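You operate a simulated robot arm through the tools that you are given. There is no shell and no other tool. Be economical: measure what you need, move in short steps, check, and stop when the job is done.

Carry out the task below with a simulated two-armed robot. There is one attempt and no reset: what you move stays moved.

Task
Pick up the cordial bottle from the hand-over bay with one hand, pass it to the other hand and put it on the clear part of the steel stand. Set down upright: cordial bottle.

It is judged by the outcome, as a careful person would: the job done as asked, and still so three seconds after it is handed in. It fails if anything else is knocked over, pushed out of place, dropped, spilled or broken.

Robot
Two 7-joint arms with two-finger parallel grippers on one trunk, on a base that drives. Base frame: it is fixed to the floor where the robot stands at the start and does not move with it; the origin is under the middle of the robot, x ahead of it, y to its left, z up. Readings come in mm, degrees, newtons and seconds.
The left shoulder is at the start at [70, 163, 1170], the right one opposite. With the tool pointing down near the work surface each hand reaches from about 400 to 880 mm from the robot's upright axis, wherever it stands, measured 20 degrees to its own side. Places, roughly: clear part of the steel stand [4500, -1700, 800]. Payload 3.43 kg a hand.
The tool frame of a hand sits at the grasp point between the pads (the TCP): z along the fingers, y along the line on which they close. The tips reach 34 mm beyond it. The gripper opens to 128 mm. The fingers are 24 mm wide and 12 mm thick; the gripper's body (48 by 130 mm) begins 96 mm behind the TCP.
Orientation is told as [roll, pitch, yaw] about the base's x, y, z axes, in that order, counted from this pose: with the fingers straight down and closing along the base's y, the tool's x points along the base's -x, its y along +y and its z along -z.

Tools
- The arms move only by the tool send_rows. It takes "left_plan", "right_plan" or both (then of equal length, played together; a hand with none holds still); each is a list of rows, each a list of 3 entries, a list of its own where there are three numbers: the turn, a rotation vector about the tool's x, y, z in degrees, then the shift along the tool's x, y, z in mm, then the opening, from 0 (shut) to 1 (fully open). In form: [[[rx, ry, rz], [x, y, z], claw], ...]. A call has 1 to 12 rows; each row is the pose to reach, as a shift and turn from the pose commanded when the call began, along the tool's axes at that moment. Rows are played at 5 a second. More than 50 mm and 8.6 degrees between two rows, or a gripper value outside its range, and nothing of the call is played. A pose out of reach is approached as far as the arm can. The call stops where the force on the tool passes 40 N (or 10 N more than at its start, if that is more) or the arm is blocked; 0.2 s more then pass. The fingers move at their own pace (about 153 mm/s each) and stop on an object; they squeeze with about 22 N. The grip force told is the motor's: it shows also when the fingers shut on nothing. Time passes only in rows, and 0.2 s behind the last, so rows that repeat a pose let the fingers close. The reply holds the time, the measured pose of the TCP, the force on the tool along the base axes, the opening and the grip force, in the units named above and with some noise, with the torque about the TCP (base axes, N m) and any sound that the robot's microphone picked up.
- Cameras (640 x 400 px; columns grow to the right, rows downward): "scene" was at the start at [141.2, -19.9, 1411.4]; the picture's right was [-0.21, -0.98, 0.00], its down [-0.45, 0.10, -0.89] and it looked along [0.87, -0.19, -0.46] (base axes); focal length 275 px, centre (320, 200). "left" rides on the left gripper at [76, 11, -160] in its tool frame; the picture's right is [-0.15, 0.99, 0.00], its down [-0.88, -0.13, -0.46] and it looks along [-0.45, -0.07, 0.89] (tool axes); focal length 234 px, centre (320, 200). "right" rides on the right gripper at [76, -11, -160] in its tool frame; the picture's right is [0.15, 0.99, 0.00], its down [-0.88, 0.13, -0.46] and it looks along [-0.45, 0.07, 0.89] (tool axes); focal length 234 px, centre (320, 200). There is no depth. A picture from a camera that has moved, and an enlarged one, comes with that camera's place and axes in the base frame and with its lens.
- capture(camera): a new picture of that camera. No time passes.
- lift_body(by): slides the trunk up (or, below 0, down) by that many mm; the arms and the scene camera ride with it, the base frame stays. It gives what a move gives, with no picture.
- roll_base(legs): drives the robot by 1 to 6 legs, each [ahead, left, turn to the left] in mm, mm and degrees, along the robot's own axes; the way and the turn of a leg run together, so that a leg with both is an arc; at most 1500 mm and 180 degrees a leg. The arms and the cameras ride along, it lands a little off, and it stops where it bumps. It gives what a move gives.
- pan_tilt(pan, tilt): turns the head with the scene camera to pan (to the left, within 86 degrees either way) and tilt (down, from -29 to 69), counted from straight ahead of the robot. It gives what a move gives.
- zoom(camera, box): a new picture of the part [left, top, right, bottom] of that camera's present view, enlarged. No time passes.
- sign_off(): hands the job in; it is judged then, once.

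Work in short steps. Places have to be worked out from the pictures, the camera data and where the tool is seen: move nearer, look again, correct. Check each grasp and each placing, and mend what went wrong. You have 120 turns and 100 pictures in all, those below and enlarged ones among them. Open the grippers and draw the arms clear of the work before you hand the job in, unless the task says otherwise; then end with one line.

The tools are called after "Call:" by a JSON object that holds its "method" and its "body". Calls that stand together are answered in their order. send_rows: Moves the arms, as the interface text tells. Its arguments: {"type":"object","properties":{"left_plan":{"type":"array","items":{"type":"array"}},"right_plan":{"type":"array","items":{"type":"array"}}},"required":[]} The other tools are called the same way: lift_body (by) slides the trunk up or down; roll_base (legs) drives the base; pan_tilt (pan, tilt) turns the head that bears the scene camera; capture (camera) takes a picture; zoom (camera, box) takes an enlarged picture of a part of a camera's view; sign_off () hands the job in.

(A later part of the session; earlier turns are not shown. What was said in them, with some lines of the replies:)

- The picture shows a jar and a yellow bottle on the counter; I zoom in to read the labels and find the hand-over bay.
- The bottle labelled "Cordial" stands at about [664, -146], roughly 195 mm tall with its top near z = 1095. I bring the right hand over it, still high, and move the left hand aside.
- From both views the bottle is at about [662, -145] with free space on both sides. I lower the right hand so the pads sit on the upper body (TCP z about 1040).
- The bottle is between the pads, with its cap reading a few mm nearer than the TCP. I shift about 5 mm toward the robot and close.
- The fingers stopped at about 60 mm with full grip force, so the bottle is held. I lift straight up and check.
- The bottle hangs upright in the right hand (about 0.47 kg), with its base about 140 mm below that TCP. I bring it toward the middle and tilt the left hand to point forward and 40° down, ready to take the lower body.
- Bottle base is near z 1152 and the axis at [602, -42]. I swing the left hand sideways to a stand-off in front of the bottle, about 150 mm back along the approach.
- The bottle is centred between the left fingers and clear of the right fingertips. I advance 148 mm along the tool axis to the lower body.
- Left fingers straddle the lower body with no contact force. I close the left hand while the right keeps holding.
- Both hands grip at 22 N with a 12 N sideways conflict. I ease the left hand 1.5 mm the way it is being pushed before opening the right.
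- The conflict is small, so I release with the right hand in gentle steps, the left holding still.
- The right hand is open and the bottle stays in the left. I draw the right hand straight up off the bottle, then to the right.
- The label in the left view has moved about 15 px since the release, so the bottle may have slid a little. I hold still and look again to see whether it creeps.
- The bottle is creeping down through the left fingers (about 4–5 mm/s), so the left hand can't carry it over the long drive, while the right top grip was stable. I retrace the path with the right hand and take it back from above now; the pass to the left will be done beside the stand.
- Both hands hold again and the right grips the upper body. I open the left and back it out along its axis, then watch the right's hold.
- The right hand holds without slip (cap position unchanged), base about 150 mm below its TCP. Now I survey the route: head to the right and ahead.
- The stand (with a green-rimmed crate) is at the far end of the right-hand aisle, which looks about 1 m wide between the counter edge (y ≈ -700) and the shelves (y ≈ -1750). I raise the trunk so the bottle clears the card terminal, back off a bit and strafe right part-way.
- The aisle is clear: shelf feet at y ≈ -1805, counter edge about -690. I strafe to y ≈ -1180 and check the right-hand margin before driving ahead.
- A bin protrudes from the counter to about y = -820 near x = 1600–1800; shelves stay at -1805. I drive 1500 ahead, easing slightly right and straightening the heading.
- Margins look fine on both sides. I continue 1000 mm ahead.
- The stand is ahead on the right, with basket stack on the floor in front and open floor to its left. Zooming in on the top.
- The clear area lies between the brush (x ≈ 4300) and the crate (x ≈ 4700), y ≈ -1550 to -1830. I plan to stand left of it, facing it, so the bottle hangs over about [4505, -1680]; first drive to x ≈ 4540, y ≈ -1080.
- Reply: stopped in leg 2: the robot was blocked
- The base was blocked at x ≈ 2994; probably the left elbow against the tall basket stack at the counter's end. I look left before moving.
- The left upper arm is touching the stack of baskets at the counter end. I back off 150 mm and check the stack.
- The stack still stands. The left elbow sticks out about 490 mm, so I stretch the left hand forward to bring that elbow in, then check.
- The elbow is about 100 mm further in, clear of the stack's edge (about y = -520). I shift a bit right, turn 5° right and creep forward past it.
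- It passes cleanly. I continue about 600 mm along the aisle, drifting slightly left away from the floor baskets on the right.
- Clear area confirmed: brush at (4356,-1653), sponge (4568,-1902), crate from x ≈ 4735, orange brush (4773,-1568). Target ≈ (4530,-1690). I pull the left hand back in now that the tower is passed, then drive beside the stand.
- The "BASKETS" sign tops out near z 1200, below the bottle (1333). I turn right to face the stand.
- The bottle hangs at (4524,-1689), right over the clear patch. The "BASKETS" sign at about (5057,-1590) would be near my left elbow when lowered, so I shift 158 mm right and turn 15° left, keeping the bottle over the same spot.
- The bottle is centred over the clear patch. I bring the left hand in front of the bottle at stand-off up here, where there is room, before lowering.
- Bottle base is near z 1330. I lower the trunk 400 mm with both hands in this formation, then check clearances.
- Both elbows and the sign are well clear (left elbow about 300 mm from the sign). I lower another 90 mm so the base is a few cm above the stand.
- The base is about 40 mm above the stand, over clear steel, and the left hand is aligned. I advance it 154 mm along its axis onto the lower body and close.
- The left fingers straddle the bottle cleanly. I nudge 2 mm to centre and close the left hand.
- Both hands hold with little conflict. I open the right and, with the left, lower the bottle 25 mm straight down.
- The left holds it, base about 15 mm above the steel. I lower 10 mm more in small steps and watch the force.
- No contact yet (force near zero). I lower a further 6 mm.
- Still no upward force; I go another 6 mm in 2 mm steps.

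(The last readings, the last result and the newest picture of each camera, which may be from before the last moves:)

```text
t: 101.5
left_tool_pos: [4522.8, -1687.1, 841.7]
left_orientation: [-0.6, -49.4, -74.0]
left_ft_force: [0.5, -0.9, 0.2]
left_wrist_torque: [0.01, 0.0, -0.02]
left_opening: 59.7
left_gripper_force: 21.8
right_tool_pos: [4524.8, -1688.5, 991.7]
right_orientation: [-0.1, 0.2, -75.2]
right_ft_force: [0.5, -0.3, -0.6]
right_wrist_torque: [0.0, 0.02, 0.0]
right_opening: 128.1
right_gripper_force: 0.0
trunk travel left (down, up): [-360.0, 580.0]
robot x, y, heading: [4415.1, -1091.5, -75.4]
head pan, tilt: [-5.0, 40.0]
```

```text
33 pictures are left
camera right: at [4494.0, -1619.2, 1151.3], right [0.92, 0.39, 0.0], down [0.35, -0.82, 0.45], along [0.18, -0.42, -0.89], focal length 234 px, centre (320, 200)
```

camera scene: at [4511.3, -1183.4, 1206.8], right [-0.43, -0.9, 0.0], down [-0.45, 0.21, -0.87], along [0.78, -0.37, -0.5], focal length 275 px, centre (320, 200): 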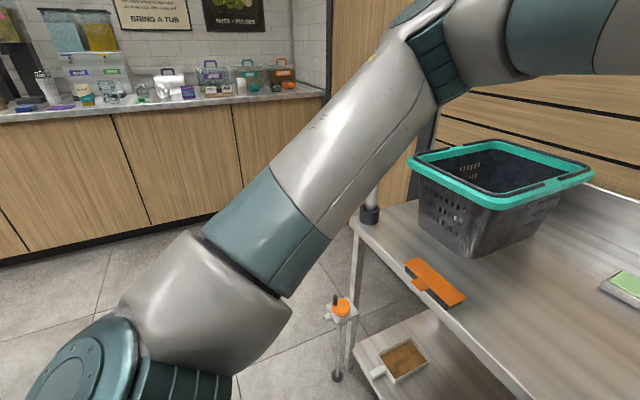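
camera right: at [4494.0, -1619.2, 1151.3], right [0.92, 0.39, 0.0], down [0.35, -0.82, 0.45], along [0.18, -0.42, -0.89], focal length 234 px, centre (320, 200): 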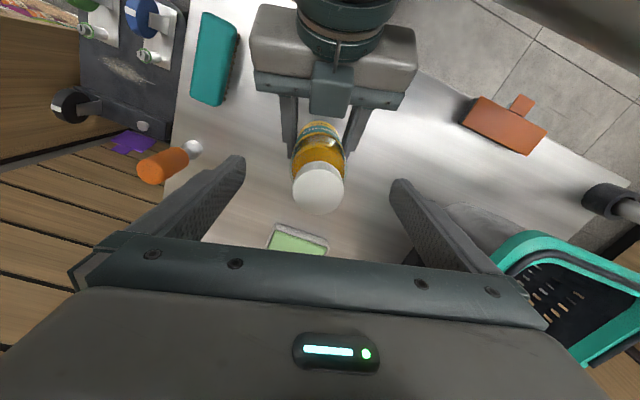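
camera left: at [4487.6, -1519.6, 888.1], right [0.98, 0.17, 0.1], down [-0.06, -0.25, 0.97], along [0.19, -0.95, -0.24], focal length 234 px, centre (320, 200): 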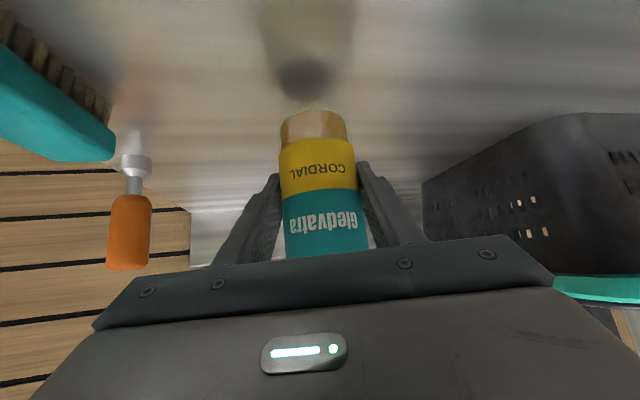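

No contact yet, and the left hand's bracket looks close to the table. I zoom the scene camera to judge the gap under bottle and bracket.

Call:
{"method": "zoom", "body": {"camera": "scene", "box": [290, 110, 370, 190]}}

Call:
{"method": "zoom", "body": {"camera": "left", "box": [240, 40, 400, 200]}}

```text
5.00 times, centred on (330, 150) of scene
camera zoom: at [4443.9, -1228.5, 1101.4], right [-0.99, -0.17, 0.0], down [-0.11, 0.63, -0.77], along [0.13, -0.75, -0.64], focal length 1374 px, centre (270, 450)
```

zoom: 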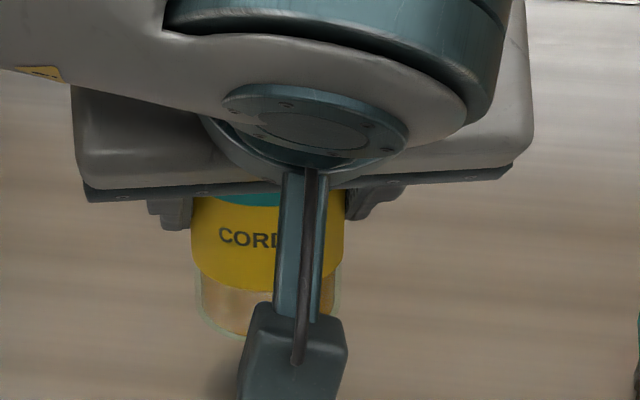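

```text
2.50 times, centred on (320, 120) of left
camera zoom: at [4487.6, -1519.6, 888.1], right [0.98, 0.17, 0.1], down [-0.06, -0.25, 0.97], along [0.19, -0.95, -0.24], focal length 585 px, centre (320, 400)
```

zoom: 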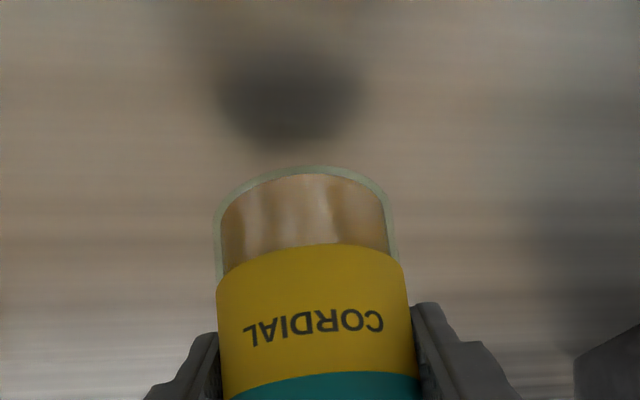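

That bracket is the camera housing (z ≈ 888, clear), and shadow triangulation puts the stand at about z 800, so contact is very near. I lower another 6 mm.

Call:
{"method": "send_rows", "body": {"left_plan": [[[0, 0, 0], [1.5, 0, 1.3], 0], [[0, 0, 0], [3, 0, 2.6], 0], [[0, 0, 0], [4.6, 0, 3.9], 0]]}}

Call:
{"method": "zoom", "body": {"camera": "left", "box": [240, 40, 400, 200]}}

```text
t: 102.3
left_tool_pos: [4522.1, -1687.9, 835.4]
left_orientation: [-0.6, -49.4, -74.0]
left_ft_force: [-0.1, -1.1, 0.1]
left_wrist_torque: [0.04, 0.01, 0.0]
left_opening: 59.4
left_gripper_force: 22.1
right_tool_pos: [4523.3, -1689.2, 991.2]
right_orientation: [-0.1, 0.2, -75.1]
right_ft_force: [-0.3, 0.2, 0.2]
right_wrist_torque: [0.01, 0.01, 0.03]
right_opening: 127.9
right_gripper_force: 0.0
trunk travel left (down, up): [-360.0, 580.0]
robot x, y, heading: [4415.7, -1094.2, -75.3]
head pan, tilt: [-5.0, 40.0]
```

```text
2.50 times, centred on (320, 120) of left
camera zoom: at [4487.9, -1519.8, 881.8], right [0.98, 0.17, 0.1], down [-0.06, -0.25, 0.97], along [0.19, -0.95, -0.24], focal length 585 px, centre (320, 400)
```

zoom: 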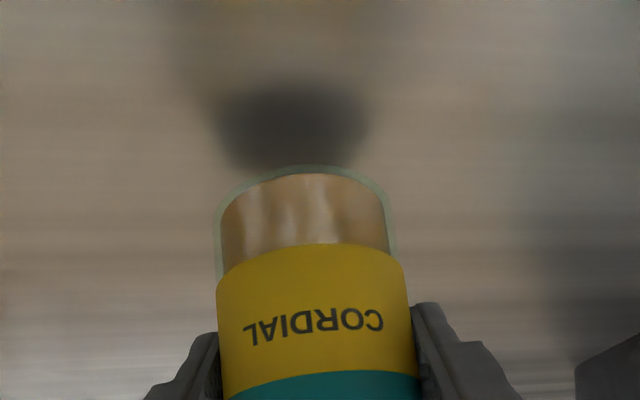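

Shadow under the base is closing but no contact; the stand is slightly lower than assumed. I continue 6 mm more.

Call:
{"method": "send_rows", "body": {"left_plan": [[[0, 0, 0], [1.5, 0, 1.3], 0], [[0, 0, 0], [3, 0, 2.6], 0], [[0, 0, 0], [4.6, 0, 3.9], 0]]}}

Call:
{"method": "zoom", "body": {"camera": "left", "box": [240, 40, 400, 200]}}

```text
t: 103.1
left_tool_pos: [4522.4, -1688.2, 828.7]
left_orientation: [-0.7, -49.4, -74.0]
left_ft_force: [-0.1, -0.4, -0.5]
left_wrist_torque: [0.03, 0.01, 0.0]
left_opening: 59.4
left_gripper_force: 21.9
right_tool_pos: [4524.5, -1689.0, 992.3]
right_orientation: [0.0, 0.3, -75.2]
right_ft_force: [-0.2, 0.2, -0.3]
right_wrist_torque: [-0.02, 0.0, 0.0]
right_opening: 127.9
right_gripper_force: 0.0
trunk travel left (down, up): [-360.0, 580.0]
robot x, y, heading: [4417.3, -1095.2, -75.4]
head pan, tilt: [-5.0, 40.0]
```

```text
2.50 times, centred on (320, 120) of left
camera zoom: at [4487.7, -1519.4, 876.3], right [0.98, 0.17, 0.1], down [-0.06, -0.25, 0.97], along [0.19, -0.95, -0.24], focal length 585 px, centre (320, 400)
```

zoom: 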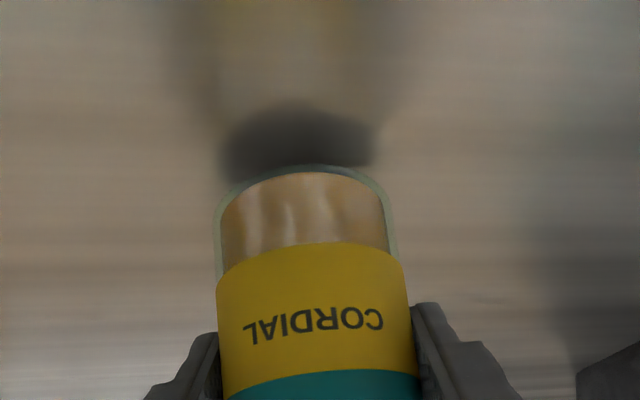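

The bottle's reflection is almost meeting its base. I lower in finer 1.5 mm steps.

Call:
{"method": "send_rows", "body": {"left_plan": [[[0, 0, 0], [1.1, 0, 1], 0], [[0, 0, 0], [2.3, 0, 2], 0], [[0, 0, 0], [3.4, 0, 2.9], 0], [[0, 0, 0], [4.6, 0, 3.9], 0]]}}

Call:
{"method": "zoom", "body": {"camera": "left", "box": [240, 40, 400, 200]}}

```text
t: 104.1
left_tool_pos: [4522.3, -1687.3, 823.6]
left_orientation: [-0.6, -49.5, -74.0]
left_ft_force: [-0.4, 0.3, 0.4]
left_wrist_torque: [0.05, -0.13, 0.0]
left_opening: 59.6
left_gripper_force: 22.1
right_tool_pos: [4524.5, -1688.5, 991.6]
right_orientation: [-0.1, 0.3, -75.2]
right_ft_force: [-0.9, -0.9, 0.5]
right_wrist_torque: [0.0, -0.01, 0.01]
right_opening: 128.2
right_gripper_force: 0.1
trunk travel left (down, up): [-360.0, 580.0]
robot x, y, heading: [4412.4, -1090.6, -75.4]
head pan, tilt: [-5.0, 40.0]
```

```text
2.50 times, centred on (320, 120) of left
camera zoom: at [4487.1, -1519.2, 869.9], right [0.98, 0.17, 0.1], down [-0.06, -0.25, 0.97], along [0.19, -0.95, -0.24], focal length 585 px, centre (320, 400)
```

zoom: 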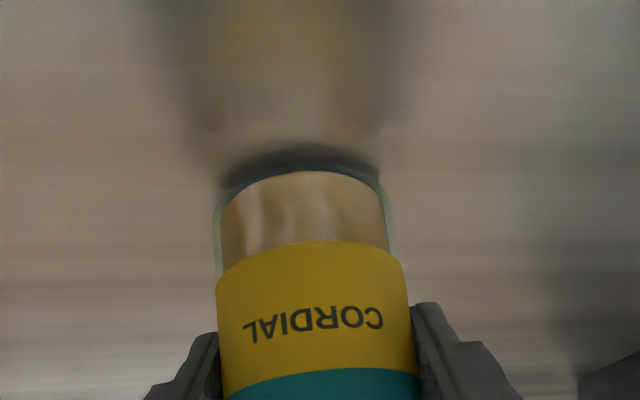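

The base and its reflection nearly touch. Another 3 mm in 1 mm steps.

Call:
{"method": "send_rows", "body": {"left_plan": [[[0, 0, 0], [0.8, 0, 0.7], 0], [[0, 0, 0], [1.5, 0, 1.3], 0], [[0, 0, 0], [2.3, 0, 2], 0], [[0, 0, 0], [2.3, 0, 2], 0]]}}

Call:
{"method": "zoom", "body": {"camera": "left", "box": [240, 40, 400, 200]}}

```text
t: 105.1
left_tool_pos: [4523.1, -1687.9, 822.3]
left_orientation: [-0.7, -49.7, -73.9]
left_ft_force: [-0.9, -3.0, 6.8]
left_wrist_torque: [-0.19, -0.27, -0.08]
left_opening: 59.4
left_gripper_force: 21.6
right_tool_pos: [4523.2, -1687.1, 992.6]
right_orientation: [-0.1, 0.1, -75.2]
right_ft_force: [0.6, -0.1, -0.9]
right_wrist_torque: [-0.03, -0.02, 0.01]
right_opening: 127.8
right_gripper_force: 0.0
trunk travel left (down, up): [-360.0, 580.0]
robot x, y, heading: [4413.5, -1095.2, -75.5]
head pan, tilt: [-5.0, 40.0]
```

```text
2.50 times, centred on (320, 120) of left
camera zoom: at [4487.3, -1519.1, 868.2], right [0.98, 0.17, 0.1], down [-0.06, -0.25, 0.97], along [0.19, -0.95, -0.23], focal length 585 px, centre (320, 400)
```

zoom: 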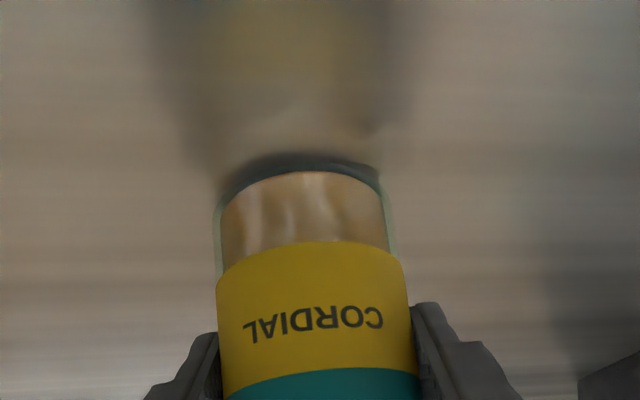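

Contact: 7 N upward. The bottle is on the stand, so I open the left fingers without moving.

Call:
{"method": "send_rows", "body": {"left_plan": [[[0, 0, 0], [0, 0, 0], 0.52], [[0, 0, 0], [0, 0, 0], 0.6], [[0, 0, 0], [0, 0, 0], 1], [[0, 0, 0], [0, 0, 0], 1]]}}

Call:
{"method": "capture", "body": {"camera": "left"}}

Call:
{"method": "capture", "body": {"camera": "right"}}

```text
t: 106.1
left_tool_pos: [4521.0, -1686.9, 821.7]
left_orientation: [-0.7, -49.5, -74.0]
left_ft_force: [0.0, 0.1, 0.1]
left_wrist_torque: [0.0, 0.01, 0.04]
left_opening: 128.0
left_gripper_force: 0.0
right_tool_pos: [4524.7, -1688.4, 991.4]
right_orientation: [-0.1, 0.3, -75.2]
right_ft_force: [-0.8, -0.1, 0.9]
right_wrist_torque: [0.04, -0.01, 0.01]
right_opening: 127.8
right_gripper_force: 0.0
trunk travel left (down, up): [-360.0, 580.0]
robot x, y, heading: [4412.5, -1093.5, -75.3]
head pan, tilt: [-5.0, 40.0]
```

```text
26 pictures are left
camera left: at [4487.6, -1519.0, 867.3], right [0.98, 0.17, 0.1], down [-0.06, -0.25, 0.97], along [0.19, -0.95, -0.24], focal length 234 px, centre (320, 200)
```

left: 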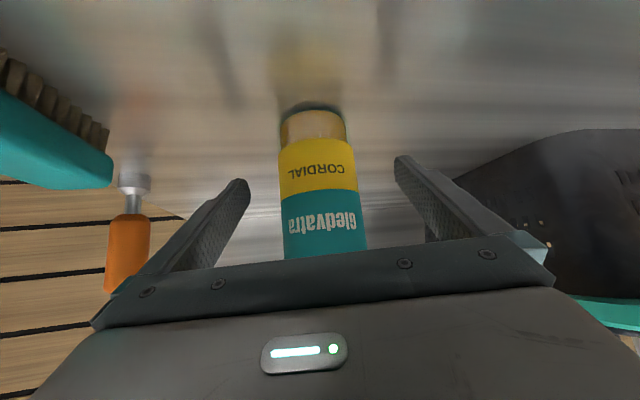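

```text
25 pictures are left
camera right: at [4493.9, -1618.7, 1151.6], right [0.92, 0.39, 0.0], down [0.35, -0.82, 0.45], along [0.18, -0.42, -0.89], focal length 234 px, centre (320, 200)
```

right: 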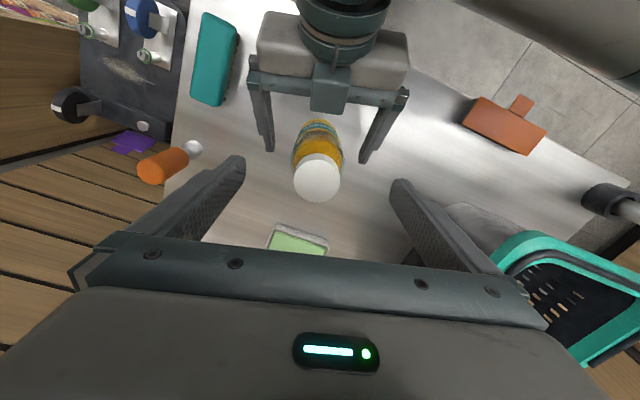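

The bottle stands free and upright. I back the left hand out along its axis.

Call:
{"method": "send_rows", "body": {"left_plan": [[[0, 0, 0], [0, 0, -25], 1], [[0, 0, 0], [0, 0, -60], 1], [[0, 0, 0], [0, 0, -100], 1], [[0, 0, 0], [0, 0, -140], 1], [[0, 0, 0], [0, 0, -170], 1], [[0, 0, 0], [0, 0, -170], 1]]}}

Call:
{"method": "capture", "body": {"camera": "right"}}

```text
t: 107.5
left_tool_pos: [4488.5, -1561.7, 931.7]
left_orientation: [-0.6, -49.4, -74.0]
left_ft_force: [-0.3, -0.3, 0.6]
left_wrist_torque: [-0.02, 0.0, -0.01]
left_opening: 128.0
left_gripper_force: 0.1
right_tool_pos: [4524.1, -1688.0, 991.2]
right_orientation: [-0.1, 0.1, -75.2]
right_ft_force: [0.0, 0.9, -0.4]
right_wrist_torque: [0.03, 0.01, 0.02]
right_opening: 128.2
right_gripper_force: 0.3
trunk travel left (down, up): [-360.0, 580.0]
robot x, y, heading: [4416.5, -1099.2, -75.3]
head pan, tilt: [-5.0, 40.0]
```

```text
24 pictures are left
camera right: at [4494.0, -1618.9, 1151.4], right [0.92, 0.39, 0.0], down [0.35, -0.82, 0.45], along [0.18, -0.42, -0.89], focal length 234 px, centre (320, 200)
```

right: 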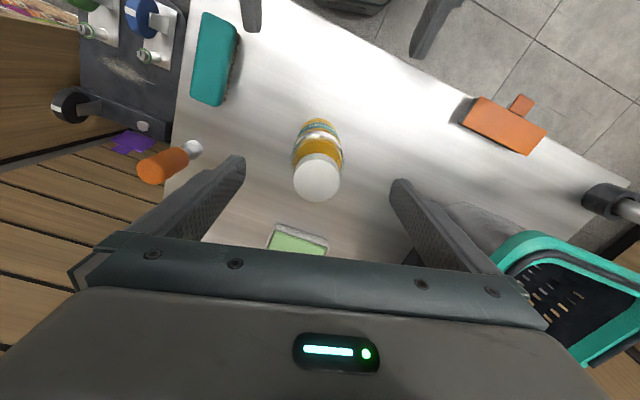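

Bottle unmoved. I raise the trunk so the right hand leaves straight upward, then back the base away and check.

Call:
{"method": "lift_body", "body": {"by": 300}}

Call:
{"method": "roll_base", "body": {"legs": [[-250, 0, 0]]}}

Call:
{"method": "pan_tilt", "body": {"pan": 0, "tilt": 42}}

Call:
{"method": "capture", "body": {"camera": "scene"}}

Call:
{"method": "zoom", "body": {"camera": "scene", "box": [220, 50, 440, 250]}}

```text
t: 110.5
left_tool_pos: [4488.3, -1561.3, 1231.0]
left_orientation: [-0.6, -49.5, -74.0]
left_ft_force: [-0.9, -0.1, -1.2]
left_wrist_torque: [0.02, 0.01, -0.02]
left_opening: 128.1
left_gripper_force: 0.0
right_tool_pos: [4523.8, -1687.4, 1291.5]
right_orientation: [-0.1, 0.3, -75.2]
right_ft_force: [0.3, 0.3, -0.6]
right_wrist_torque: [0.04, -0.01, 0.02]
right_opening: 128.0
right_gripper_force: 0.1
trunk travel left (down, up): [-660.0, 280.0]
robot x, y, heading: [4412.3, -1097.8, -75.2]
head pan, tilt: [-5.0, 40.0]
```

```text
t: 112.3
left_tool_pos: [4427.8, -1327.1, 1230.9]
left_orientation: [-0.6, -49.4, -73.7]
left_ft_force: [-1.1, -0.4, -0.3]
left_wrist_torque: [-0.01, -0.01, -0.02]
left_opening: 128.0
left_gripper_force: 0.0
right_tool_pos: [4462.9, -1452.1, 1290.3]
right_orientation: [-0.1, 0.2, -75.1]
right_ft_force: [0.1, -0.9, 0.4]
right_wrist_torque: [0.02, 0.01, 0.0]
right_opening: 127.7
right_gripper_force: 0.0
trunk travel left (down, up): [-660.0, 280.0]
robot x, y, heading: [4355.6, -861.9, -75.2]
head pan, tilt: [-5.0, 40.0]
```

```text
t: 112.9
left_tool_pos: [4426.5, -1326.0, 1230.9]
left_orientation: [-0.6, -49.5, -73.8]
left_ft_force: [-0.8, -0.2, -0.8]
left_wrist_torque: [0.0, 0.02, -0.04]
left_opening: 127.7
left_gripper_force: 0.1
right_tool_pos: [4462.6, -1452.2, 1292.0]
right_orientation: [-0.1, 0.1, -75.1]
right_ft_force: [-0.2, -0.1, 0.4]
right_wrist_torque: [0.02, -0.03, -0.01]
right_opening: 128.2
right_gripper_force: 0.0
trunk travel left (down, up): [-660.0, 280.0]
robot x, y, heading: [4352.6, -858.7, -75.0]
head pan, tilt: [0.0, 42.0]
```

```text
23 pictures are left
camera scene: at [4388.7, -989.3, 1398.7], right [-0.97, -0.26, 0.0], down [-0.17, 0.65, -0.74], along [0.19, -0.72, -0.67], focal length 275 px, centre (320, 200)
```

scene: 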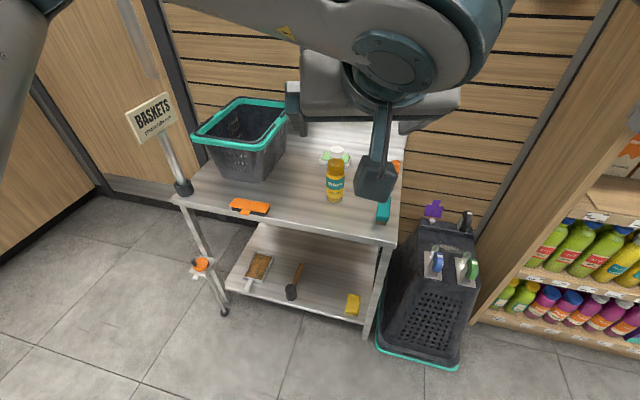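

```text
2.00 times, centred on (330, 150) of scene
camera zoom: at [4388.7, -989.3, 1398.7], right [-0.97, -0.26, 0.0], down [-0.17, 0.65, -0.74], along [0.19, -0.72, -0.67], focal length 549 px, centre (300, 300)
```

zoom: 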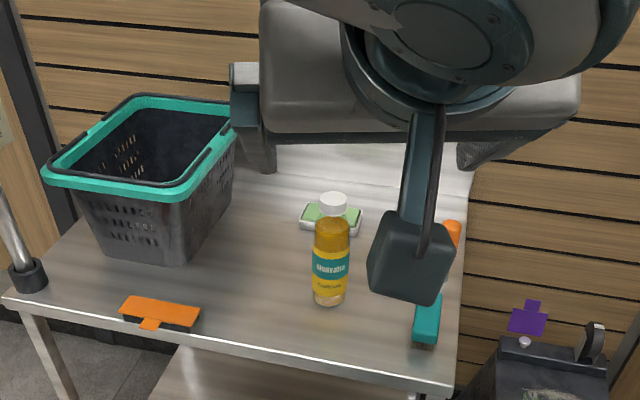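

The cordial bottle stands upright on the clear part of the stand, nothing else there has moved, and both hands are open and clear. I hand in.

Call:
{"method": "sign_off", "body": {}}

```text
The job is handed in.
```

The cordial bottle is standing upright on the clear part of the steel stand. The right hand picked it up, the left hand set it down, and both hands are open and clear. A first pass to the left hand at the bay began to slip, so the right hand took it back for the drive and the pass was repeated over the stand. On the way the left arm bumped the tall basket stack at the counter end. The stack still looked upright afterwards, but I did not check whether it had shifted.
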